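You operate a simulated robot arm through the tools that you are given. There is no shell and no other tool.

Carry out the task below with a simulated two-armed robot. There is one attempt and no reset: what you move stays moved.

Task
Wind the strips marked 100 mm and 125 mm on machine one's drum.
Fine: power switched on, one at a time by the join button, the drum turned by nothing else; other strips, knobs, slider, chuck and gate stay.

It is judged by the outcome, as a careful person would: the job done as asked, and still so three seconds after it is handed in. It fails if anything else is knocked over, pushed out of place, dropped, spilled or broken.

Robot
Two 7-joint arms with fingered hands on one trunk, on a base that drives. Base frame: it is fixed to the floor where the robot stands at the start and does not move with it; the origin is under the middle of the robot, x ahead of it, y to its left, z up; the surface under the hand at the start is at about z = 1.15. Lengths are in m, angles in rad, forces in N, time in s.
The left shoulder is at the start at [0.099, 0.128, 1.086], the right one opposite. Places, roughly: air knob of machine one [0.4, -0.4, 0.9]; chuck lever of machine one [0.5, 0, 0.8]; drum of machine one [0.6, -1, 1]; slider of machine one [0.6, -0.9, 1]; speed knob of machine one [0.5, -0.2, 0.9]; strip marked one fifty, strip marked one twenty-fi [1.25, -0.75, 1]; strip marked one hundred, strip marked seventy-fiv [1.25, -0.25, 1]; strip marked two fifty [-1.25, -0.5, 0.75]; switch of machine one [0.6, 0, 0.9]; teal button marked join [1, -0.8, 1]; top of steel shelf of machine one [0.8, -1.1, 1]; yellow gate of machine one [0.5, -1.2, 1]. Payload 5 kg a hand.
The TCP of each hand is the grasp point between the finger pads, 0.037 m short of the fingertips. In the tool frame z runs along the fingers and y along their closing line. Largest opening 0.124 m; the body of the gripper starts 0.043 m behind the TCP. The gripper is a hand of 3 fingers: y runs from the thumb to the fingers, the wrist lies at [-0.021, -0.116, -0.203] in the tool frame, and closing takes about 1.5 s.
Orientation is that of the tool frame in the base frame, as a unit quaternion [w, x, y, z]. With the fingers straight down and the wrist toward the robot, the tool's x, y and z point along [0, 1, 0], [1, 0, 0] and [0, 0, -1] of the base frame.

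Tools
- The arms move only by the tool send_rows. It takes "left_motion", "right_motion" or both (then of equal length, played together; a hand with none holds still); each is a list of rows, each an object (a shift or turn left out is 0, a gripper value left out holds the last) with "offset": the shift along the base's x, y, z in m, a list of three; "rotation": the turn, a rotation vector about the base's x, y, z in rad, a list of three; "fingers": the finger opening in m, from 0 to 0.124. In form: [{"offset": [dx, dy, dz], "rotation": [wx, wy, wz], "fingers": fingers}, ...]. A call has 1 to 20 rows; each row is the pose to reach, as a shift and turn from the pose commanded when the call began. A row lasts 0.2 s, in which the tool goes at most 0.05 m and 0.15 rad; a call with a longer step from one row to the next is refused whole, and so is a gripper value outside its range. A pose out of reach is approached as far as the arm can. The call stops where the force on the tool passes 40 N (or 10 N more than at its start, if that is more) or the arm is blocked; 0.2 s more then pass. The fingers move at their own pace (about 0.045 m/s each) and stop on an object; they squeeze with about 33 N. The grip force told is the motor's: it shows also when the fingers shut on nothing. Time passes only in rows, and 0.2 s behind the last, so rows that repeat a pose let the fingers close. The reply holds the time, the measured pose of the TCP, the force on the tool along the base axes, the opening and the grip force, in the units named above and with some noise, with the torque about the TCP (base axes, N m) and any sound that the robot's microphone picked up, and new pictures: "pictures" is both (left out), scene, wrist or none (wrist: the cameras of the hands that moved).
- Cameras (640 x 400 px; columns grow to the right, rows downward): "scene" is now at [0.259, -0.0372, 1.2564]; the picture's right is [-0.25, -0.97, 0.00], its down [-0.34, 0.09, -0.93] and it looks along [0.90, -0.24, -0.36] (base axes); focal length 214 px, centre (320, 200). "left" rides on the left gripper at [-0.072, -0.104, -0.154] in its tool frame; the picture's right is [-0.83, -0.26, 0.49], its down [0.51, -0.72, 0.47] and it looks along [0.23, 0.64, 0.73] (tool axes); focal length 243 px, centre (320, 200). "right" rides on the right gripper at [0.072, -0.104, -0.154] in its tool frame; the picture's right is [-0.83, 0.26, -0.49], its down [-0.51, -0.72, 0.47] and it looks along [-0.23, 0.64, 0.73] (tool axes); focal length 243 px, centre (320, 200). There is no depth. A picture from a camera that has moved, and an enlarged one, comes with that camera's place and axes in the base frame and with its lens. The place of the scene camera against the robot may be out by one fixed shift of up to 0.025 m in any direction.
- lift_body(by): slides the trunk up (or, below 0, down) by that many m; the arms and the scene camera ride with it, the base frame stays. It gives what a move gives, with no picture.
- drive_base(legs): drives the robot by 1 to 6 legs, each [ahead, left, turn to the left] in m, m and rad, along the robot's own axes; the way and the turn of a leg run together, so that a leg with both is an arc; at most 1.5 m and 3.142 rad a leg. The arms and the cameras ride along, it lands a little off, and it stops where it bumps. It gives what a move gives, and a new picture of the scene camera.
- set_grasp(shape, hand): the hand has 3 fingers and takes this shape, open, in about a second: jaw (thumb against the fingers, like two jaws); tri (thumb and two fingers); tip (a fingertip pinch); poke (one finger out to press); point (the index stretched); flat (the hand flat); cup (the hand cupped); fist (a fist). The gripper value then closes the fingers along that shape, each until it touches; the sizes above hold for jaw. It gives what a move gives, with no picture.
- head_to(pan, tilt): turns the head with the scene camera to pan (to the left, within 1.396 rad either way) and tilt (down, from -0.506 to 1.204), counted from straight ahead of the robot. It gives what a move gives, and a new picture of the scene camera.
- enlarge(camera, box): a new picture of the part [left, top, right, bottom] of that camera's present view, enlarged. The clock stands still meanwhile.
- close_job(): hands the job in; it is judged then, once.

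Places have to be worked out from the pictures, the camera data and where the tool is seen. Open the grippers and draw the arms clear of the work before you hand the job in, unless the task says otherwise.

The tools are called as name(argument=value, ...) on one line, values as JSON. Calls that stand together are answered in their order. send_rows: Moves the arms, as the interface text tells. Its arguments: {"type":"object","properties":{"left_motion":{"type":"array"},"right_motion":{"type":"array"},"pictures":{"type":"string","enum":["both","scene","wrist","none"]}},"required":[]} The other tools are called the same way: lift_body (by) slides the trunk up or down; set_grasp (shape, hand) gives the hand a shape; drive_base (legs) drives the base; head_to (pan, tilt) turns the head that bears the scene camera; enlarge (camera, box) takes an enlarged picture of a part of a camera's view; close_job () hands the job in.

At the start:

```text
t: 0.0
left_ee_pos: [0.5073, -0.0376, 1.2703]
left_ee_rot: [0.001, 0.707, 0.707, 0.0]
left_force: [-0.4, 0.6, 0.0]
left_torque: [0.01, -0.02, -0.01]
left_opening: 0.1236
left_finger_force: 0.0
left_shape: jaw
right_ee_pos: [0.4958, -0.6689, 1.2419]
right_ee_rot: [0.0, 0.707, 0.708, 0.0]
right_force: [0.3, 0.3, -0.5]
right_torque: [-0.01, 0.01, 0.0]
right_opening: 0.1238
right_finger_force: 0.1
right_shape: jaw
trunk travel left (down, up): [-0.275, 0.288]
robot x, y, heading: [-0.002, -0.001, -0.002]
head pan, tilt: [-0.255, 0.365]
```

scene: 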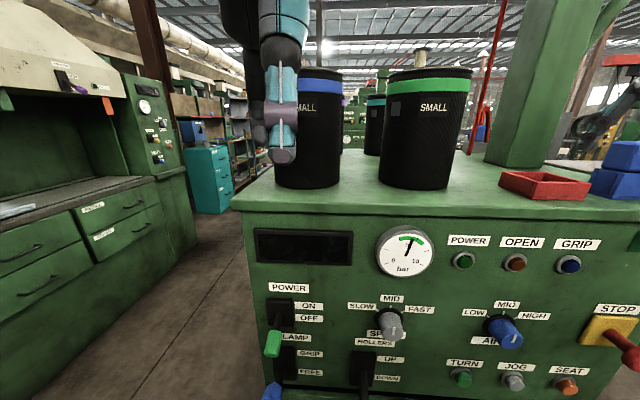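
right: 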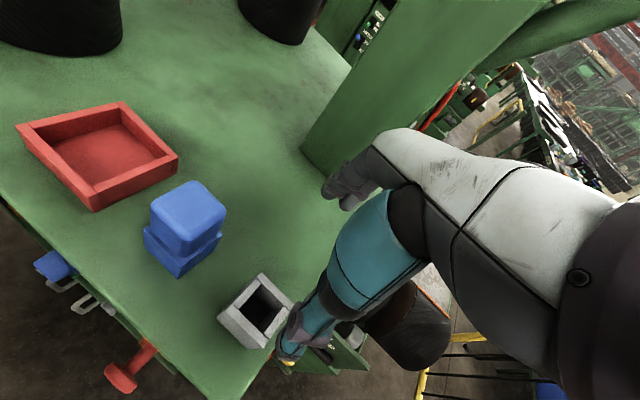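
left: 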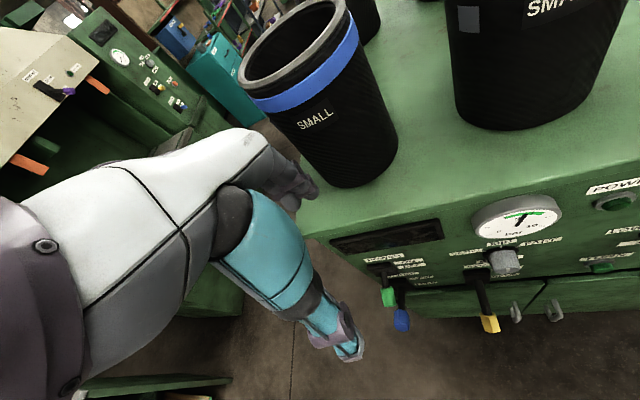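

The start pictures show machine one's front panel with power lever, knobs and the strip area out of view to the right. I will look around with the head first, before moving anything.

head_to(pan=-0.9, tilt=0.4)

enlarge(camera="scene", box=[0, 0, 640, 400])

```text
t: 1.0
left_ee_pos: [0.5084, -0.0379, 1.2688]
left_ee_rot: [0.0, 0.708, 0.707, 0.0]
left_force: [0.2, 0.1, 0.3]
left_torque: [0.0, 0.0, -0.01]
left_opening: 0.1235
left_finger_force: 0.0
left_shape: jaw
right_ee_pos: [0.4955, -0.6697, 1.2415]
right_ee_rot: [0.0, 0.707, 0.707, 0.0]
right_force: [1.1, -0.6, 0.8]
right_torque: [-0.01, 0.0, -0.01]
right_opening: 0.1235
right_finger_force: 0.0
right_shape: jaw
trunk travel left (down, up): [-0.275, 0.288]
robot x, y, heading: [-0.0004, -0.0012, 0.002]
head pan, tilt: [-0.901, 0.4]
camera scene: at [0.2266, -0.0863, 1.2531], right [-0.78, -0.62, 0.0], down [-0.24, 0.3, -0.92], along [0.57, -0.72, -0.39], focal length 214 px, centre (320, 200)
```

scene: 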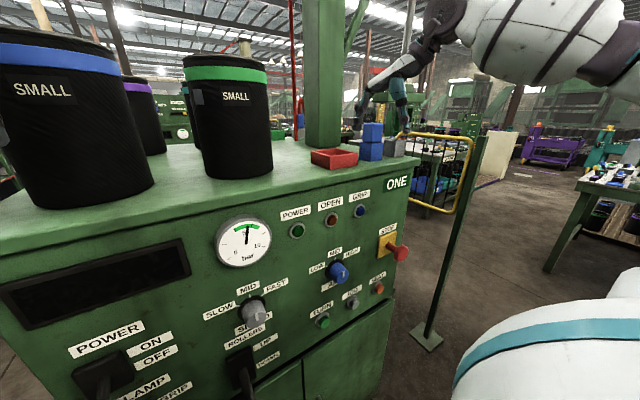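

```text
1.00 times, centred on (320, 200) of scene (not enlarged: the box is as wide or as high as the picture)
camera zoom: at [0.2266, -0.0863, 1.2531], right [-0.78, -0.62, 0.0], down [-0.24, 0.3, -0.92], along [0.57, -0.72, -0.39], focal length 214 px, centre (320, 200)
```

zoom: 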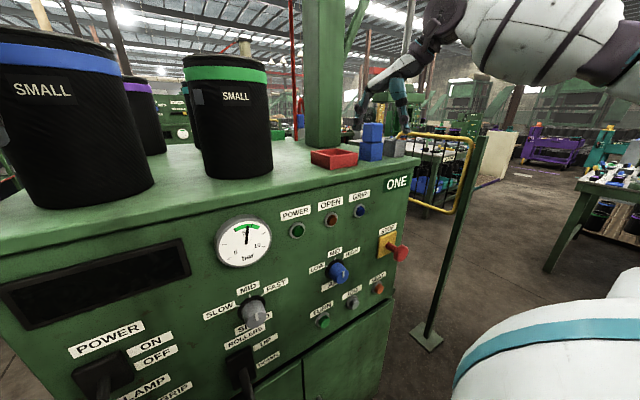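

The headstock of machine one is in front; the drum side lies past its right edge. I look further round and downward before moving.

head_to(pan=-1.35, tilt=0.3)

enlarge(camera="scene", box=[0, 50, 320, 250])

```text
t: 1.9
left_ee_pos: [0.5069, -0.0363, 1.2698]
left_ee_rot: [0.001, 0.707, 0.707, 0.001]
left_force: [0.4, -0.1, -1.1]
left_torque: [-0.01, 0.01, 0.01]
left_opening: 0.1236
left_finger_force: 0.1
left_shape: jaw
right_ee_pos: [0.4952, -0.6685, 1.2417]
right_ee_rot: [0.0, 0.708, 0.706, -0.001]
right_force: [0.1, 0.4, -0.1]
right_torque: [0.01, -0.02, -0.03]
right_opening: 0.1238
right_finger_force: 0.1
right_shape: jaw
trunk travel left (down, up): [-0.275, 0.288]
robot x, y, heading: [-0.0002, 0.0009, -0.002]
head pan, tilt: [-1.349, 0.3]
camera scene: at [0.1896, -0.1048, 1.2623], right [-0.98, -0.22, 0.0], down [-0.07, 0.29, -0.96], along [0.21, -0.93, -0.3], focal length 214 px, centre (320, 200)
```

scene: 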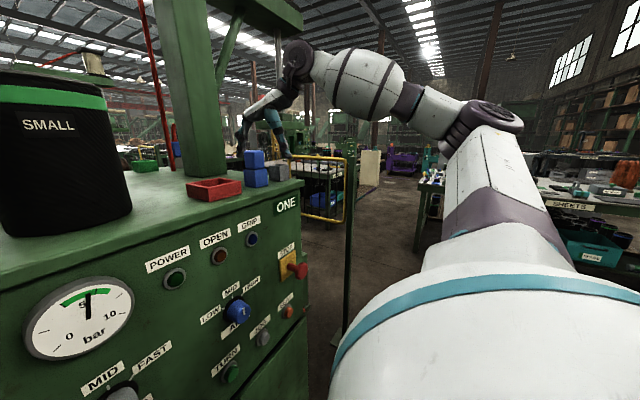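

```text
2.00 times, centred on (160, 150) of scene
camera zoom: at [0.1896, -0.1048, 1.2623], right [-0.98, -0.22, 0.0], down [-0.07, 0.29, -0.96], along [0.21, -0.93, -0.3], focal length 429 px, centre (640, 300)
```

zoom: 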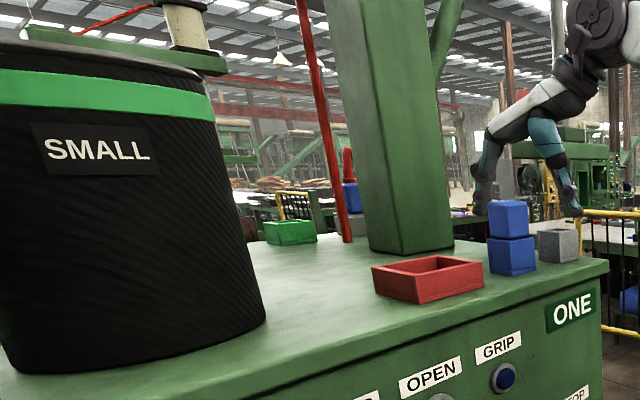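

The drum must be on the far right side of the headstock. First I study the control panel closely, looking down at the power lever.

head_to(pan=-0.15, tilt=0.75)

enlarge(camera="scene", box=[180, 100, 500, 300])

enlarge(camera="scene", box=[180, 200, 500, 400])

```text
t: 3.3
left_ee_pos: [0.5078, -0.0365, 1.2696]
left_ee_rot: [-0.001, 0.707, 0.707, 0.001]
left_force: [0.7, -0.4, 0.9]
left_torque: [-0.02, 0.01, -0.05]
left_opening: 0.1235
left_finger_force: 0.0
left_shape: jaw
right_ee_pos: [0.4953, -0.6693, 1.2419]
right_ee_rot: [0.0, 0.707, 0.707, 0.0]
right_force: [-0.8, -0.2, 0.2]
right_torque: [0.0, 0.04, 0.0]
right_opening: 0.1238
right_finger_force: 0.1
right_shape: jaw
trunk travel left (down, up): [-0.275, 0.288]
robot x, y, heading: [0.0017, -0.0006, 0.003]
head pan, tilt: [-0.15, 0.75]
camera scene: at [0.251, -0.0261, 1.222], right [-0.15, -0.99, 0.0], down [-0.67, 0.1, -0.73], along [0.72, -0.11, -0.68], focal length 214 px, centre (320, 200)
```

scene: 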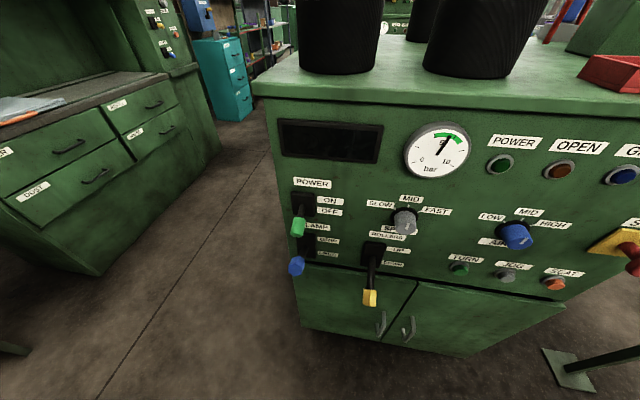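

```text
2.00 times, centred on (340, 200) of scene
camera zoom: at [0.251, -0.0261, 1.222], right [-0.15, -0.99, 0.0], down [-0.67, 0.1, -0.73], along [0.72, -0.11, -0.68], focal length 429 px, centre (280, 200)
```

zoom: 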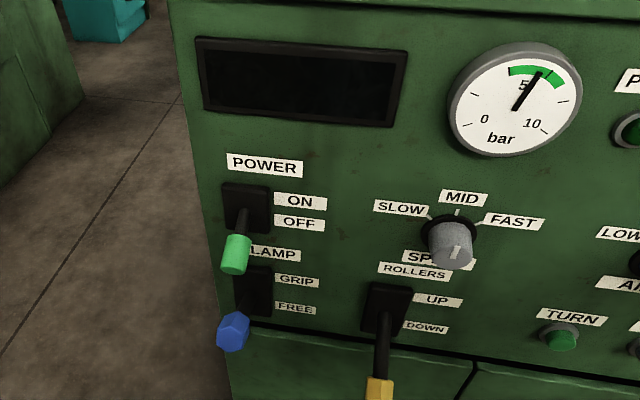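

```text
2.00 times, centred on (340, 300) of scene
camera zoom: at [0.251, -0.0261, 1.222], right [-0.15, -0.99, 0.0], down [-0.67, 0.1, -0.73], along [0.72, -0.11, -0.68], focal length 429 px, centre (280, 0)
```

zoom: 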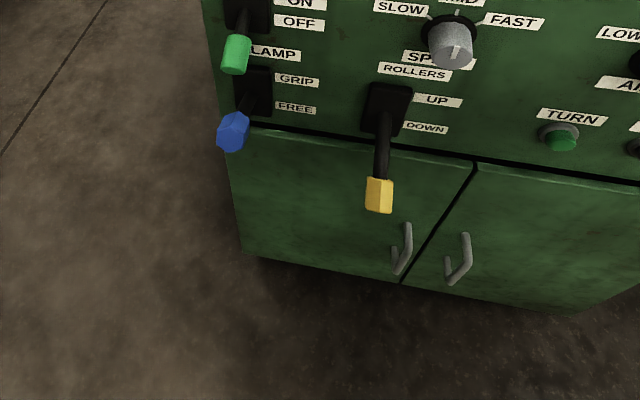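

The power lever (green knob) hangs at OFF, the clamp (chuck) lever below must stay. I back off a little so that the arms clear the table top, then look toward the drum side.

drive_base(legs=[[-0.35, 0, 0]])

head_to(pan=-1.0, tilt=0.35)

head_to(pan=-1.39, tilt=0.35)

head_to(pan=1.39, tilt=0.35)

```text
t: 5.6
left_ee_pos: [0.1593, -0.037, 1.2695]
left_ee_rot: [-0.001, 0.707, 0.707, 0.0]
left_force: [-0.8, -0.3, 0.0]
left_torque: [-0.02, 0.04, 0.03]
left_opening: 0.1237
left_finger_force: 0.1
left_shape: jaw
right_ee_pos: [0.1468, -0.6701, 1.241]
right_ee_rot: [0.0, 0.707, 0.707, 0.0]
right_force: [0.4, 0.1, 0.4]
right_torque: [-0.01, -0.01, 0.0]
right_opening: 0.1239
right_finger_force: 0.0
right_shape: jaw
trunk travel left (down, up): [-0.275, 0.288]
robot x, y, heading: [-0.3457, 0.001, 0.0]
head pan, tilt: [-0.15, 0.75]
camera scene: at [-0.0968, -0.0261, 1.2217], right [-0.15, -0.99, 0.0], down [-0.68, 0.1, -0.73], along [0.72, -0.11, -0.68], focal length 214 px, centre (320, 200)
```

scene: 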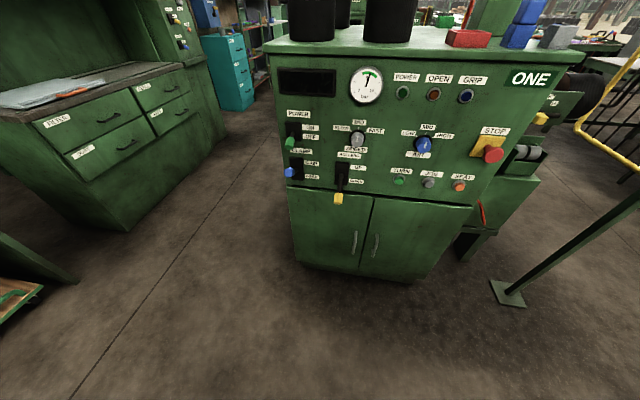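

```text
t: 6.8
left_ee_pos: [0.1581, -0.0379, 1.2689]
left_ee_rot: [0.0, 0.707, 0.707, 0.0]
left_force: [-0.2, -0.6, 0.7]
left_torque: [0.02, 0.0, -0.01]
left_opening: 0.1235
left_finger_force: 0.0
left_shape: jaw
right_ee_pos: [0.1472, -0.6689, 1.2417]
right_ee_rot: [0.0, 0.708, 0.707, -0.001]
right_force: [0.4, -0.4, -0.2]
right_torque: [-0.01, -0.01, -0.01]
right_opening: 0.1235
right_finger_force: 0.1
right_shape: jaw
trunk travel left (down, up): [-0.275, 0.288]
robot x, y, heading: [-0.3482, 0.0024, 0.001]
head pan, tilt: [-1.0, 0.351]
camera scene: at [-0.1293, -0.092, 1.2576], right [-0.84, -0.54, 0.0], down [-0.19, 0.29, -0.94], along [0.51, -0.79, -0.34], focal length 214 px, centre (320, 200)
```

scene: 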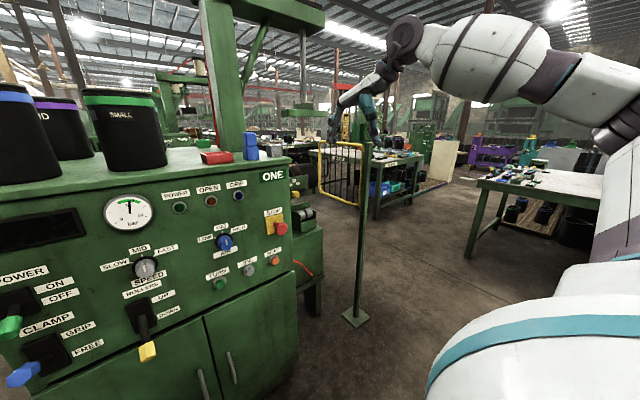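

```text
t: 7.6
left_ee_pos: [0.1597, -0.0376, 1.2694]
left_ee_rot: [0.0, 0.707, 0.707, 0.0]
left_force: [-0.2, 0.2, 0.2]
left_torque: [-0.01, 0.0, 0.03]
left_opening: 0.1236
left_finger_force: 0.0
left_shape: jaw
right_ee_pos: [0.1466, -0.6683, 1.2415]
right_ee_rot: [0.0, 0.707, 0.707, 0.001]
right_force: [-0.6, -0.1, -0.5]
right_torque: [0.02, 0.01, -0.02]
right_opening: 0.1239
right_finger_force: 0.0
right_shape: jaw
trunk travel left (down, up): [-0.275, 0.288]
robot x, y, heading: [-0.3503, 0.001, -0.004]
head pan, tilt: [-1.389, 0.351]
camera scene: at [-0.1627, -0.1053, 1.2576], right [-0.98, -0.18, 0.0], down [-0.06, 0.34, -0.94], along [0.17, -0.92, -0.34], focal length 214 px, centre (320, 200)
```

scene: 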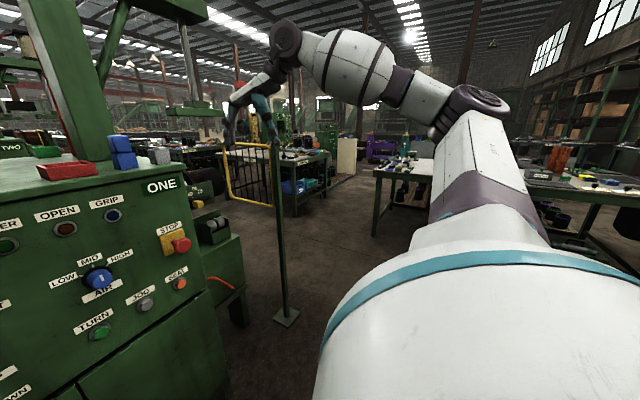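

```text
t: 10.1
left_ee_pos: [0.1593, -0.037, 1.2705]
left_ee_rot: [0.0, 0.707, 0.707, -0.001]
left_force: [-0.1, -0.3, -0.3]
left_torque: [0.0, -0.01, 0.01]
left_opening: 0.1233
left_finger_force: 0.0
left_shape: jaw
right_ee_pos: [0.1454, -0.6683, 1.2416]
right_ee_rot: [0.0, 0.706, 0.708, 0.0]
right_force: [-0.1, -0.3, 1.0]
right_torque: [0.0, 0.03, 0.03]
right_opening: 0.1236
right_finger_force: 0.1
right_shape: jaw
trunk travel left (down, up): [-0.275, 0.288]
robot x, y, heading: [-0.3515, 0.0001, 0.0]
head pan, tilt: [1.389, 0.351]
camera scene: at [-0.1627, 0.0779, 1.2576], right [0.98, -0.18, 0.0], down [-0.06, -0.34, -0.94], along [0.17, 0.92, -0.34], focal length 214 px, centre (320, 200)
```

scene: 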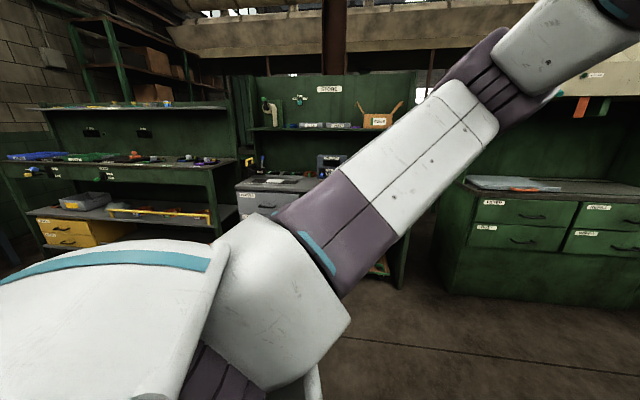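

The drum side is past the post with the yellow gate (post foot near [0.26, -1.16]). I draw the right hand in toward the body first so the robot is narrower, before driving to the right for a view of the drum.

send_rows(right_motion=[{"offset": [0, 0.04, 0]}, {"offset": [0, 0.08, 0]}, {"offset": [0, 0.12, 0]}, {"offset": [0, 0.16, 0]}, {"offset": [0, 0.2, 0]}, {"offset": [0, 0.24, 0]}, {"offset": [0, 0.28, 0]}], pictures="wrist")

head_to(pan=-1.2, tilt=0.35)

```text
t: 11.7
left_ee_pos: [0.1585, -0.0356, 1.2687]
left_ee_rot: [0.0, 0.708, 0.707, 0.0]
left_force: [-0.2, 1.2, 0.1]
left_torque: [-0.06, 0.02, 0.0]
left_opening: 0.1237
left_finger_force: 0.0
left_shape: jaw
right_ee_pos: [0.1478, -0.3865, 1.2409]
right_ee_rot: [0.001, 0.707, 0.708, 0.0]
right_force: [0.0, 0.4, 1.2]
right_torque: [-0.05, 0.01, 0.01]
right_opening: 0.1236
right_finger_force: 0.0
right_shape: jaw
trunk travel left (down, up): [-0.275, 0.288]
robot x, y, heading: [-0.3515, -0.0, -0.004]
head pan, tilt: [1.389, 0.351]
camera right: at [0.0448, -0.3119, 1.3952], right [0.26, -0.83, 0.49], down [-0.72, -0.51, -0.47], along [0.64, -0.23, -0.73], focal length 243 px, centre (320, 200)
```

right: 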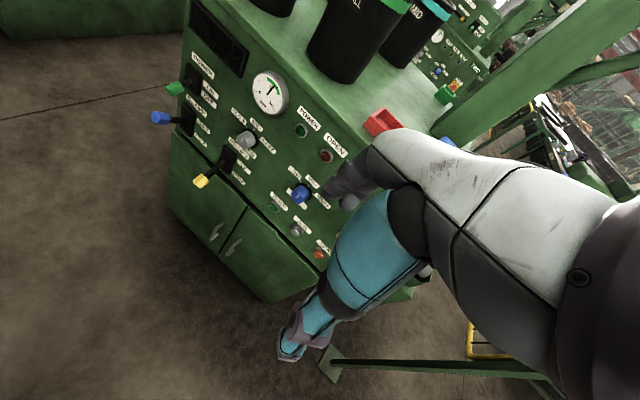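

```text
t: 14.0
left_ee_pos: [0.1588, -0.0365, 1.2703]
left_ee_rot: [0.0, 0.707, 0.707, 0.0]
left_force: [0.0, 0.0, 0.8]
left_torque: [0.0, 0.0, 0.0]
left_opening: 0.1237
left_finger_force: 0.1
left_shape: jaw
right_ee_pos: [0.148, -0.389, 1.241]
right_ee_rot: [0.001, 0.707, 0.708, 0.0]
right_force: [0.1, 0.0, 0.6]
right_torque: [-0.03, -0.04, 0.01]
right_opening: 0.1235
right_finger_force: 0.1
right_shape: jaw
trunk travel left (down, up): [-0.275, 0.288]
robot x, y, heading: [-0.3512, 0.0016, -0.002]
head pan, tilt: [-1.201, 0.351]
camera scene: at [-0.1459, -0.1005, 1.2576], right [-0.93, -0.36, 0.0], down [-0.12, 0.32, -0.94], along [0.34, -0.88, -0.34], focal length 214 px, centre (320, 200)
```

scene: 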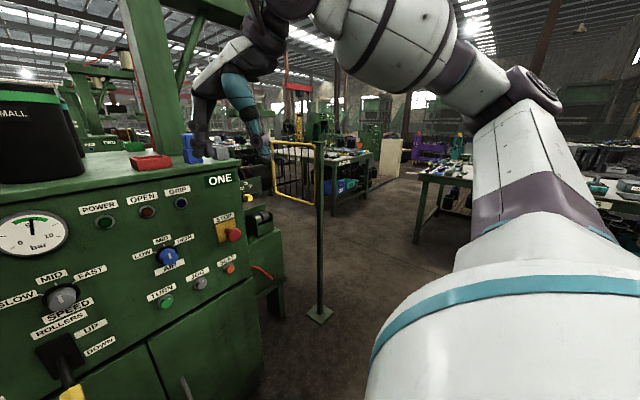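

The floor to the right is clear until a table near y = -2.4, and the post stands at x = 0.26. I drive sideways 0.7 m to the right staying behind the post, then look toward the drum.

drive_base(legs=[[0, -0.75, 0]])

head_to(pan=-0.2, tilt=0.35)

enlarge(camera="scene", box=[200, 50, 440, 200])

```text
t: 21.0
left_ee_pos: [0.1606, -0.7869, 1.2703]
left_ee_rot: [0.001, 0.705, 0.709, 0.0]
left_force: [-0.3, -0.3, 0.0]
left_torque: [0.02, -0.02, 0.0]
left_opening: 0.1235
left_finger_force: 0.0
left_shape: jaw
right_ee_pos: [0.1515, -1.1384, 1.2409]
right_ee_rot: [0.0, 0.705, 0.709, 0.0]
right_force: [0.5, -0.1, 0.0]
right_torque: [-0.04, -0.04, -0.01]
right_opening: 0.1238
right_finger_force: 0.2
right_shape: jaw
trunk travel left (down, up): [-0.275, 0.288]
robot x, y, heading: [-0.3468, -0.749, 0.004]
head pan, tilt: [-1.201, 0.351]
camera scene: at [-0.1435, -0.8513, 1.2576], right [-0.93, -0.37, 0.0], down [-0.13, 0.32, -0.94], along [0.34, -0.87, -0.34], focal length 214 px, centre (320, 200)
```

scene: 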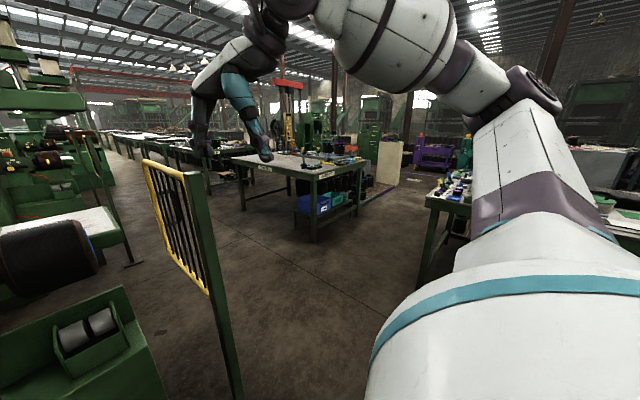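

```text
t: 22.3
left_ee_pos: [0.1604, -0.7874, 1.2695]
left_ee_rot: [0.0, 0.705, 0.709, -0.001]
left_force: [-1.0, 1.1, 0.8]
left_torque: [-0.02, 0.05, -0.02]
left_opening: 0.1238
left_finger_force: 0.0
left_shape: jaw
right_ee_pos: [0.1517, -1.1376, 1.2412]
right_ee_rot: [0.001, 0.706, 0.708, 0.0]
right_force: [-0.1, -0.4, -0.1]
right_torque: [-0.03, 0.05, -0.01]
right_opening: 0.124
right_finger_force: 0.1
right_shape: jaw
trunk travel left (down, up): [-0.275, 0.288]
robot x, y, heading: [-0.3474, -0.7545, 0.005]
head pan, tilt: [-0.201, 0.351]
camera scene: at [-0.0863, -0.783, 1.2576], right [-0.19, -0.98, 0.0], down [-0.34, 0.07, -0.94], along [0.92, -0.18, -0.34], focal length 214 px, centre (320, 200)
```

scene: 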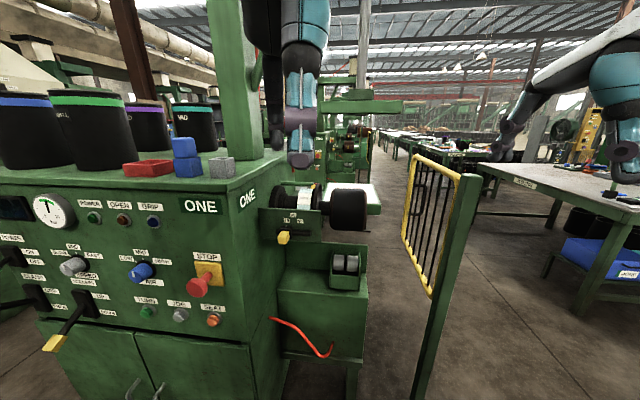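

```text
2.67 times, centred on (320, 125) of scene
camera zoom: at [-0.0863, -0.783, 1.2576], right [-0.19, -0.98, 0.0], down [-0.34, 0.07, -0.94], along [0.92, -0.18, -0.34], focal length 572 px, centre (320, 400)
```

zoom: 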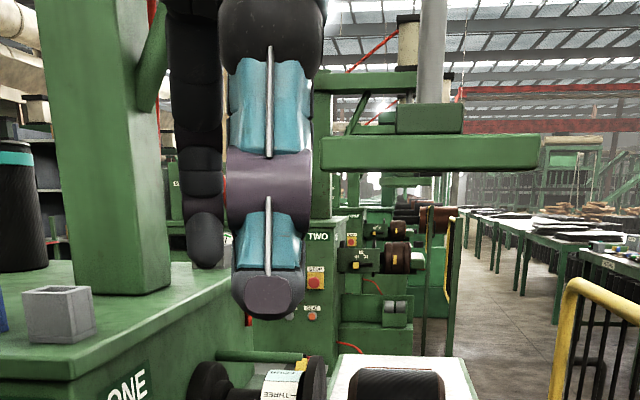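

Now the drum (black), the slider's yellow tab, and the white shelf behind it are visible. I enlarge that region.

enlarge(camera="scene", box=[240, 165, 400, 265])

enlarge(camera="scene", box=[240, 260, 400, 360])

```text
4.00 times, centred on (320, 215) of scene
camera zoom: at [-0.0863, -0.783, 1.2576], right [-0.19, -0.98, 0.0], down [-0.34, 0.07, -0.94], along [0.92, -0.18, -0.34], focal length 858 px, centre (320, 140)
```

zoom: 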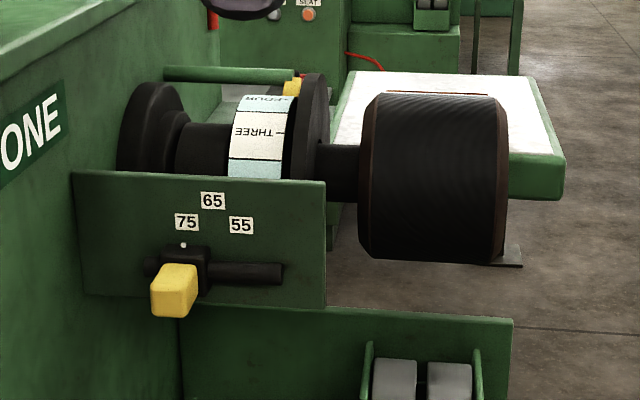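

```text
4.00 times, centred on (320, 310) of scene
camera zoom: at [-0.0863, -0.783, 1.2576], right [-0.19, -0.98, 0.0], down [-0.34, 0.07, -0.94], along [0.92, -0.18, -0.34], focal length 858 px, centre (320, -240)
```

zoom: 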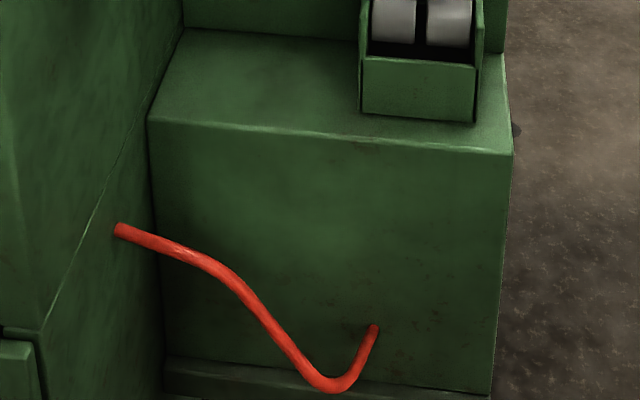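

The slider reads with 75/65/55 marks; the drum sits at about [0.6, -1.0] with the white shelf behind it. I raise the trunk to get an overhead view of what lies behind the machine.

lift_body(by=0.28)

head_to(pan=-0.2, tilt=0.45)

enlarge(camera="scene", box=[160, 60, 480, 260])

head_to(pan=-0.9, tilt=0.45)

```text
t: 25.1
left_ee_pos: [0.1626, -0.7864, 1.5486]
left_ee_rot: [-0.001, 0.705, 0.71, -0.001]
left_force: [0.0, 0.7, 0.2]
left_torque: [0.0, 0.0, -0.03]
left_opening: 0.1235
left_finger_force: 0.1
left_shape: jaw
right_ee_pos: [0.1547, -1.1372, 1.5201]
right_ee_rot: [-0.001, 0.705, 0.71, -0.001]
right_force: [-0.5, 0.2, 0.1]
right_torque: [0.01, 0.01, -0.05]
right_opening: 0.1239
right_finger_force: 0.0
right_shape: jaw
trunk travel left (down, up): [-0.555, 0.008]
robot x, y, heading: [-0.3483, -0.7557, 0.007]
head pan, tilt: [-0.201, 0.351]
```

```text
t: 25.8
left_ee_pos: [0.161, -0.7865, 1.5485]
left_ee_rot: [-0.001, 0.705, 0.709, 0.0]
left_force: [0.4, -0.2, 0.6]
left_torque: [0.01, -0.04, -0.01]
left_opening: 0.1238
left_finger_force: 0.0
left_shape: jaw
right_ee_pos: [0.1525, -1.1379, 1.5202]
right_ee_rot: [0.0, 0.706, 0.708, 0.0]
right_force: [0.5, -0.4, 0.1]
right_torque: [0.02, 0.01, -0.02]
right_opening: 0.1236
right_finger_force: 0.2
right_shape: jaw
trunk travel left (down, up): [-0.555, 0.008]
robot x, y, heading: [-0.3468, -0.7525, 0.008]
head pan, tilt: [-0.201, 0.45]
camera scene: at [-0.2255, -0.7835, 1.56], right [-0.19, -0.98, 0.0], down [-0.43, 0.08, -0.9], along [0.88, -0.17, -0.43], focal length 214 px, centre (320, 200)
```

scene: 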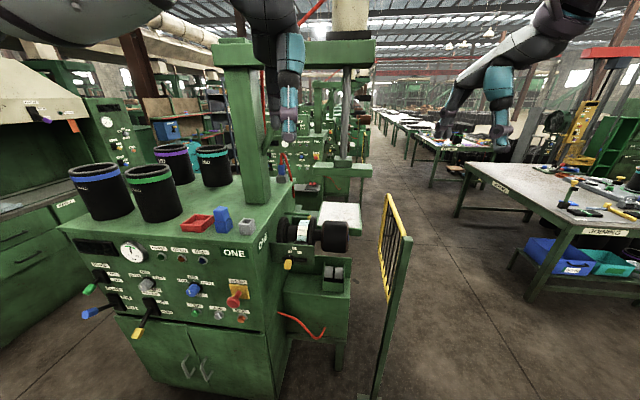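

```text
2.00 times, centred on (320, 160) of scene
camera zoom: at [-0.2255, -0.7835, 1.56], right [-0.19, -0.98, 0.0], down [-0.43, 0.08, -0.9], along [0.88, -0.17, -0.43], focal length 429 px, centre (320, 280)
```

zoom: 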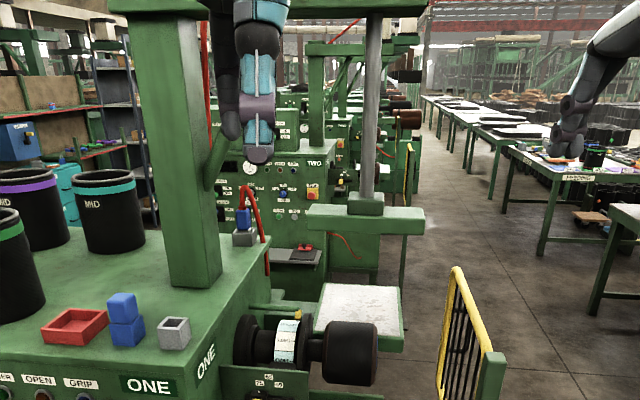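

```text
t: 26.9
left_ee_pos: [0.1609, -0.7867, 1.5506]
left_ee_rot: [0.0, 0.705, 0.709, 0.0]
left_force: [-0.8, -0.2, -0.3]
left_torque: [0.03, -0.02, 0.04]
left_opening: 0.1238
left_finger_force: 0.0
left_shape: jaw
right_ee_pos: [0.1519, -1.1382, 1.5202]
right_ee_rot: [0.0, 0.705, 0.709, -0.001]
right_force: [-0.7, 0.0, -1.0]
right_torque: [-0.01, 0.0, 0.0]
right_opening: 0.1237
right_finger_force: 0.1
right_shape: jaw
trunk travel left (down, up): [-0.555, 0.008]
robot x, y, heading: [-0.3462, -0.7539, 0.009]
head pan, tilt: [-0.901, 0.45]
camera scene: at [-0.2584, -0.8373, 1.56], right [-0.78, -0.63, 0.0], down [-0.27, 0.34, -0.9], along [0.56, -0.7, -0.44], focal length 214 px, centre (320, 200)
```

scene: 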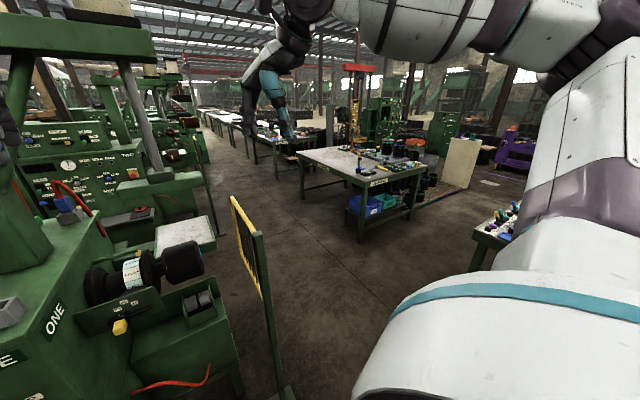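

The aisle right of the gate (gate spans about [0.26,-1.16] to [0.57,-1.26], top z ≈ 1.16) is clear until tables near y = -2.4 to -2.7. I drive sideways to y ≈ -1.75 and then ahead along the aisle, keeping the arms raised.

drive_base(legs=[[0, -1.05, 0]])

head_to(pan=0.6, tilt=0.45)

head_to(pan=-0.3, tilt=0.5)

```text
t: 36.3
left_ee_pos: [0.1654, -1.8237, 1.55]
left_ee_rot: [0.0, 0.706, 0.708, 0.001]
left_force: [0.3, -0.3, 0.5]
left_torque: [0.01, -0.04, -0.03]
left_opening: 0.1236
left_finger_force: 0.0
left_shape: jaw
right_ee_pos: [0.1552, -2.1763, 1.5216]
right_ee_rot: [0.0, 0.706, 0.708, 0.0]
right_force: [0.1, -0.1, -0.1]
right_torque: [0.02, 0.01, 0.0]
right_opening: 0.1238
right_finger_force: 0.0
right_shape: jaw
trunk travel left (down, up): [-0.555, 0.008]
robot x, y, heading: [-0.3396, -1.7885, 0.005]
head pan, tilt: [-0.901, 0.45]
camera scene: at [-0.2542, -1.8737, 1.56], right [-0.78, -0.62, 0.0], down [-0.27, 0.34, -0.9], along [0.56, -0.7, -0.43], focal length 214 px, centre (320, 200)
```

scene: 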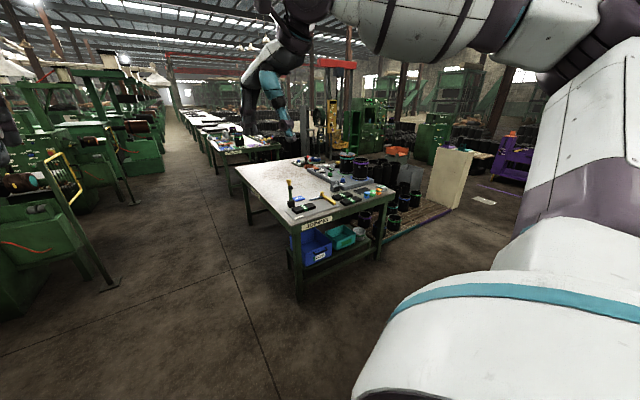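

```text
t: 37.9
left_ee_pos: [0.1657, -1.8249, 1.5501]
left_ee_rot: [0.0, 0.706, 0.708, 0.0]
left_force: [0.2, 0.5, -0.1]
left_torque: [0.02, 0.0, -0.03]
left_opening: 0.1236
left_finger_force: 0.1
left_shape: jaw
right_ee_pos: [0.1554, -2.1764, 1.5216]
right_ee_rot: [0.001, 0.706, 0.708, 0.0]
right_force: [-0.2, -0.4, -0.2]
right_torque: [0.02, -0.01, 0.04]
right_opening: 0.1237
right_finger_force: 0.2
right_shape: jaw
trunk travel left (down, up): [-0.555, 0.008]
robot x, y, heading: [-0.3442, -1.7876, 0.006]
head pan, tilt: [0.6, 0.45]
camera scene: at [-0.2358, -1.7502, 1.56], right [0.57, -0.82, 0.0], down [-0.36, -0.25, -0.9], along [0.74, 0.51, -0.44], focal length 214 px, centre (320, 200)
```

scene: 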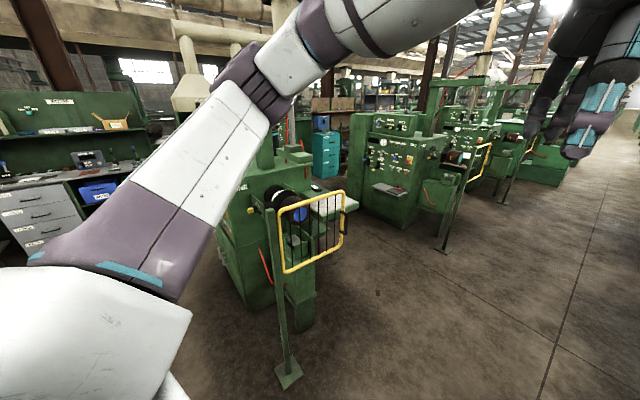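

```text
t: 39.1
left_ee_pos: [0.1659, -1.8248, 1.5506]
left_ee_rot: [0.0, 0.706, 0.708, -0.001]
left_force: [0.1, 0.0, -0.6]
left_torque: [-0.01, 0.0, 0.03]
left_opening: 0.1237
left_finger_force: 0.0
left_shape: jaw
right_ee_pos: [0.1556, -2.1759, 1.5208]
right_ee_rot: [0.0, 0.706, 0.708, 0.001]
right_force: [0.0, -0.6, 0.3]
right_torque: [0.0, 0.0, -0.02]
right_opening: 0.1236
right_finger_force: 0.1
right_shape: jaw
trunk travel left (down, up): [-0.555, 0.008]
robot x, y, heading: [-0.3387, -1.7923, 0.003]
head pan, tilt: [-0.3, 0.499]
camera scene: at [-0.2245, -1.8289, 1.5555], right [-0.29, -0.96, 0.0], down [-0.46, 0.14, -0.88], along [0.84, -0.26, -0.48], focal length 214 px, centre (320, 200)
```

scene: 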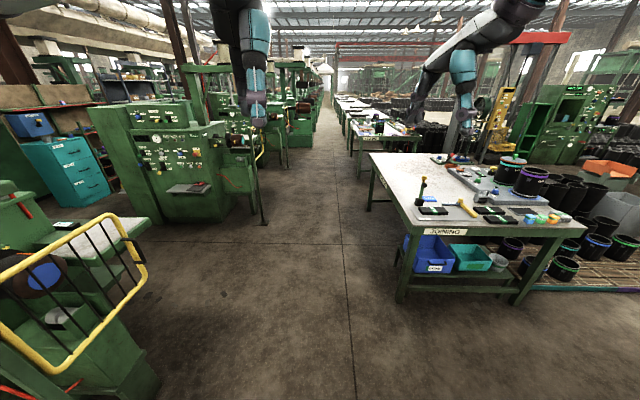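

The aisle ahead is clear with the joining table right of y ≈ -2.7. I drive ahead 1.2 m along the aisle and look to the left at the machine's shelf side.

drive_base(legs=[[1.2, 0, 0]])

head_to(pan=1.2, tilt=0.5)

head_to(pan=0.6, tilt=0.5)

```text
t: 45.1
left_ee_pos: [1.3462, -1.8247, 1.5504]
left_ee_rot: [0.0, 0.707, 0.707, 0.001]
left_force: [-0.6, 0.6, 0.1]
left_torque: [0.01, -0.03, -0.04]
left_opening: 0.1238
left_finger_force: 0.0
left_shape: jaw
right_ee_pos: [1.3365, -2.1757, 1.5204]
right_ee_rot: [0.001, 0.707, 0.707, 0.001]
right_force: [-0.1, 0.5, 0.5]
right_torque: [0.02, 0.01, 0.01]
right_opening: 0.1236
right_finger_force: 0.1
right_shape: jaw
trunk travel left (down, up): [-0.555, 0.008]
robot x, y, heading: [0.8425, -1.7866, 0.003]
head pan, tilt: [-0.3, 0.499]
camera scene: at [0.9574, -1.8275, 1.5558], right [-0.3, -0.96, 0.0], down [-0.46, 0.14, -0.88], along [0.84, -0.26, -0.48], focal length 214 px, centre (320, 200)
```

scene: 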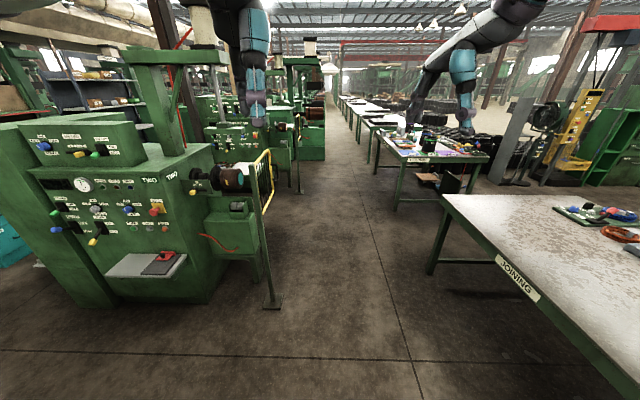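

```text
t: 46.7
left_ee_pos: [1.3486, -1.8249, 1.5506]
left_ee_rot: [0.0, 0.707, 0.707, 0.0]
left_force: [0.6, -0.4, -0.1]
left_torque: [0.03, 0.04, 0.02]
left_opening: 0.1234
left_finger_force: 0.1
left_shape: jaw
right_ee_pos: [1.3375, -2.1763, 1.5202]
right_ee_rot: [0.0, 0.707, 0.707, 0.001]
right_force: [0.2, -0.6, 0.3]
right_torque: [-0.01, 0.01, -0.03]
right_opening: 0.1237
right_finger_force: 0.0
right_shape: jaw
trunk travel left (down, up): [-0.555, 0.008]
robot x, y, heading: [0.8419, -1.7872, 0.004]
head pan, tilt: [1.201, 0.499]
camera scene: at [0.9052, -1.7158, 1.5555], right [0.93, -0.36, 0.0], down [-0.17, -0.45, -0.88], along [0.32, 0.82, -0.48], focal length 214 px, centre (320, 200)
```

scene: 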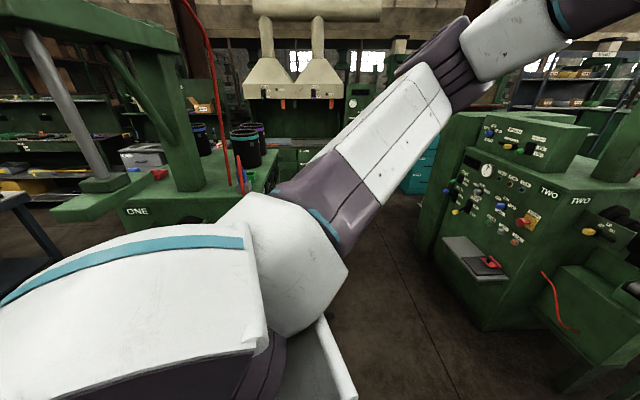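

```text
t: 47.7
left_ee_pos: [1.3496, -1.8246, 1.5494]
left_ee_rot: [-0.001, 0.707, 0.707, 0.0]
left_force: [0.3, -1.0, -0.2]
left_torque: [-0.01, 0.0, 0.01]
left_opening: 0.1236
left_finger_force: 0.1
left_shape: jaw
right_ee_pos: [1.3385, -2.175, 1.5206]
right_ee_rot: [0.0, 0.707, 0.707, -0.001]
right_force: [-0.4, 0.2, 0.6]
right_torque: [-0.04, -0.02, 0.0]
right_opening: 0.1237
right_finger_force: 0.0
right_shape: jaw
trunk travel left (down, up): [-0.555, 0.008]
robot x, y, heading: [0.8414, -1.7868, 0.004]
head pan, tilt: [0.6, 0.499]
camera scene: at [0.9471, -1.7491, 1.5555], right [0.57, -0.82, 0.0], down [-0.39, -0.27, -0.88], along [0.72, 0.5, -0.48], focal length 214 px, centre (320, 200)
```

scene: 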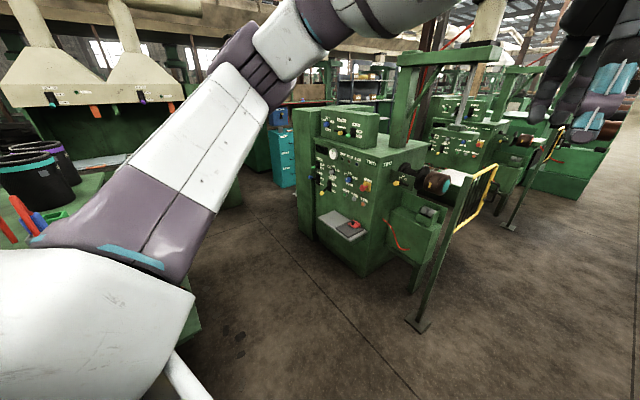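

The region between machines one and two seems open floor; machine two's post stands near [2.15,-1.8]. I move ahead to x ≈ 1.2 and turn left to face machine one's rear and drum side.

drive_base(legs=[[0.35, 0, 0], [0, 0, 1.57]])

head_to(pan=0.35, tilt=0.5)

enlarge(camera="scene", box=[160, 100, 480, 300])

```text
t: 53.8
left_ee_pos: [1.2077, -1.2778, 1.5501]
left_ee_rot: [0.0, -0.02, 1.0, 0.0]
left_force: [-0.3, -0.4, 0.1]
left_torque: [0.0, 0.0, -0.06]
left_opening: 0.1237
left_finger_force: 0.1
left_shape: jaw
right_ee_pos: [1.5591, -1.274, 1.5222]
right_ee_rot: [0.001, -0.019, 1.0, 0.0]
right_force: [0.7, 0.0, -0.6]
right_torque: [0.01, -0.05, -0.02]
right_opening: 0.1236
right_finger_force: 0.1
right_shape: jaw
trunk travel left (down, up): [-0.555, 0.008]
robot x, y, heading: [1.1905, -1.7879, 1.61]
head pan, tilt: [0.6, 0.499]
camera scene: at [1.1253, -1.6871, 1.5555], right [0.8, 0.6, 0.0], down [0.29, -0.38, -0.88], along [-0.52, 0.7, -0.48], focal length 214 px, centre (320, 200)
```

scene: 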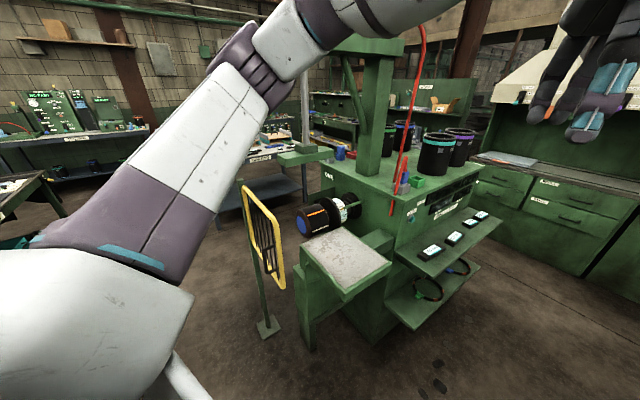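

```text
t: 54.6
left_ee_pos: [1.2068, -1.2783, 1.5497]
left_ee_rot: [-0.001, -0.02, 1.0, 0.0]
left_force: [0.3, -0.2, 0.1]
left_torque: [0.0, 0.0, 0.02]
left_opening: 0.1236
left_finger_force: 0.1
left_shape: jaw
right_ee_pos: [1.558, -1.2744, 1.5214]
right_ee_rot: [0.0, -0.019, 1.0, 0.0]
right_force: [0.8, 0.0, 0.2]
right_torque: [-0.01, 0.01, 0.01]
right_opening: 0.1239
right_finger_force: 0.0
right_shape: jaw
trunk travel left (down, up): [-0.555, 0.008]
robot x, y, heading: [1.1942, -1.7844, 1.609]
head pan, tilt: [0.351, 0.499]
camera scene: at [1.1445, -1.6758, 1.5555], right [0.92, 0.38, 0.0], down [0.18, -0.44, -0.88], along [-0.33, 0.81, -0.48], focal length 214 px, centre (320, 200)
```

scene: 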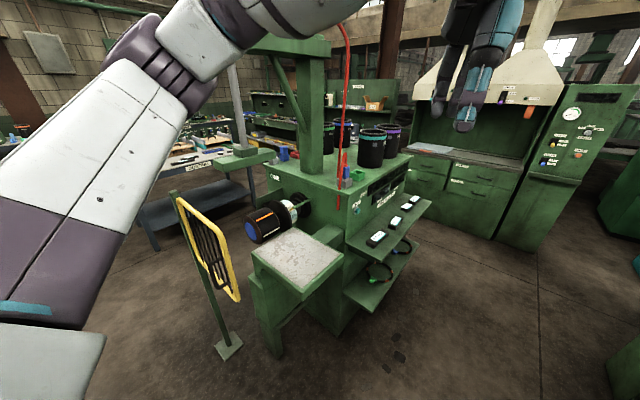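

```text
2.00 times, centred on (320, 200) of scene
camera zoom: at [1.1445, -1.6758, 1.5555], right [0.92, 0.38, 0.0], down [0.18, -0.44, -0.88], along [-0.33, 0.81, -0.48], focal length 429 px, centre (320, 200)
```

zoom: 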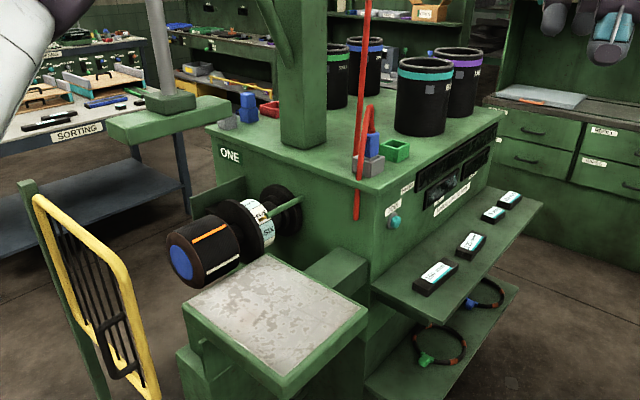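

Now the rear of machine one is seen: a rear shelf with four black strips, a teal button on the rear face, the steel shelf with a whitish top next to the drum. I enlarge several parts.

enlarge(camera="scene", box=[340, 170, 450, 270])

enlarge(camera="scene", box=[230, 170, 350, 300])

```text
4.00 times, centred on (395, 220) of scene
camera zoom: at [1.1445, -1.6758, 1.5555], right [0.92, 0.38, 0.0], down [0.18, -0.44, -0.88], along [-0.33, 0.81, -0.48], focal length 858 px, centre (20, 120)
```

zoom: 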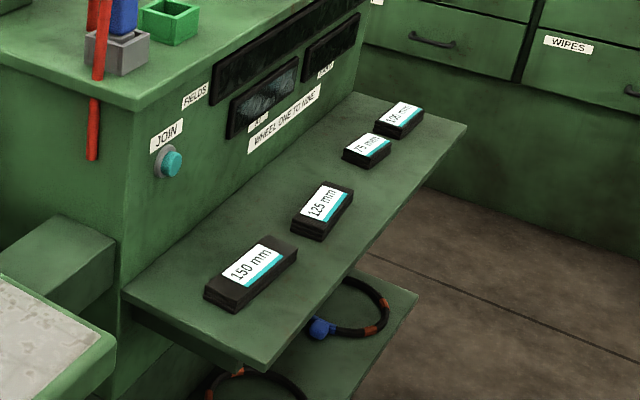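

```text
3.08 times, centred on (290, 235) of scene
camera zoom: at [1.1445, -1.6758, 1.5555], right [0.92, 0.38, 0.0], down [0.18, -0.44, -0.88], along [-0.33, 0.81, -0.48], focal length 660 px, centre (412, 92)
```

zoom: 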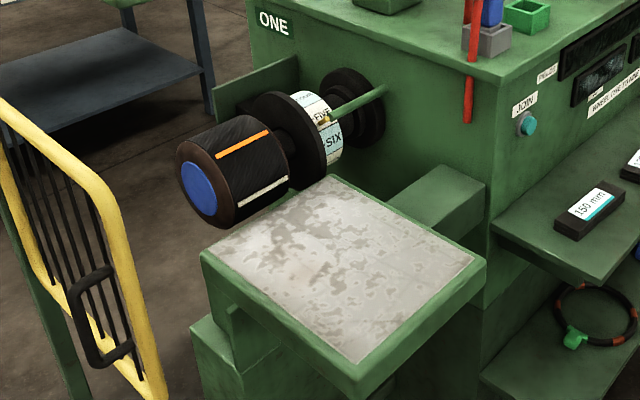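

The strips lie on the rear shelf in the order 150, 125, 75, 100 (?) going away. I enlarge the labels and the displays to read them.

enlarge(camera="scene", box=[395, 185, 445, 215])

enlarge(camera="scene", box=[350, 170, 410, 210])

enlarge(camera="scene", box=[275, 190, 325, 225])

```text
12.80 times, centred on (420, 200) of scene
camera zoom: at [1.1445, -1.6758, 1.5555], right [0.92, 0.38, 0.0], down [0.18, -0.44, -0.88], along [-0.33, 0.81, -0.48], focal length 2745 px, centre (-960, 200)
```

zoom: 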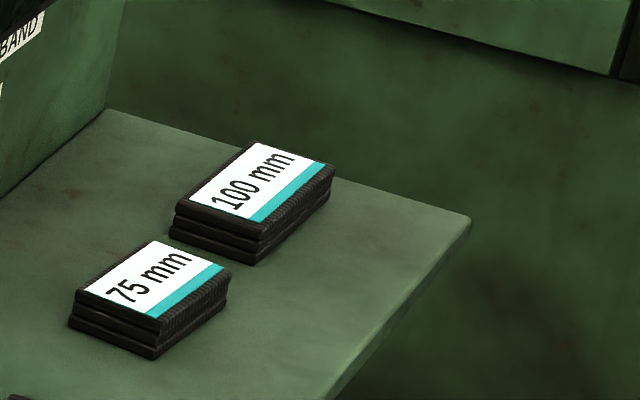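

```text
10.00 times, centred on (380, 190) of scene
camera zoom: at [1.1445, -1.6758, 1.5555], right [0.92, 0.38, 0.0], down [0.18, -0.44, -0.88], along [-0.33, 0.81, -0.48], focal length 2145 px, centre (-280, 300)
```

zoom: 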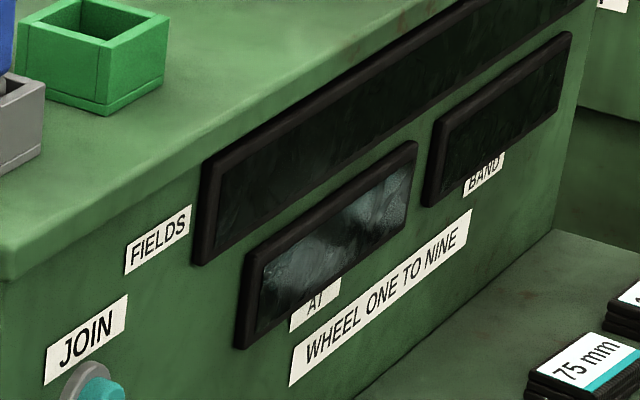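

```text
11.43 times, centred on (300, 208) of scene
camera zoom: at [1.1445, -1.6758, 1.5555], right [0.92, 0.38, 0.0], down [0.18, -0.44, -0.88], along [-0.33, 0.81, -0.48], focal length 2451 px, centre (549, 114)
```

zoom: 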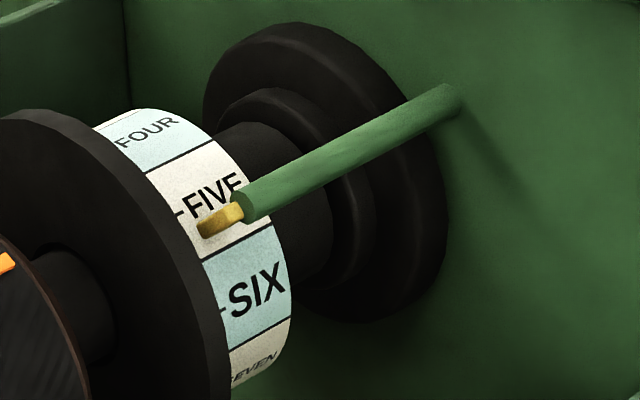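

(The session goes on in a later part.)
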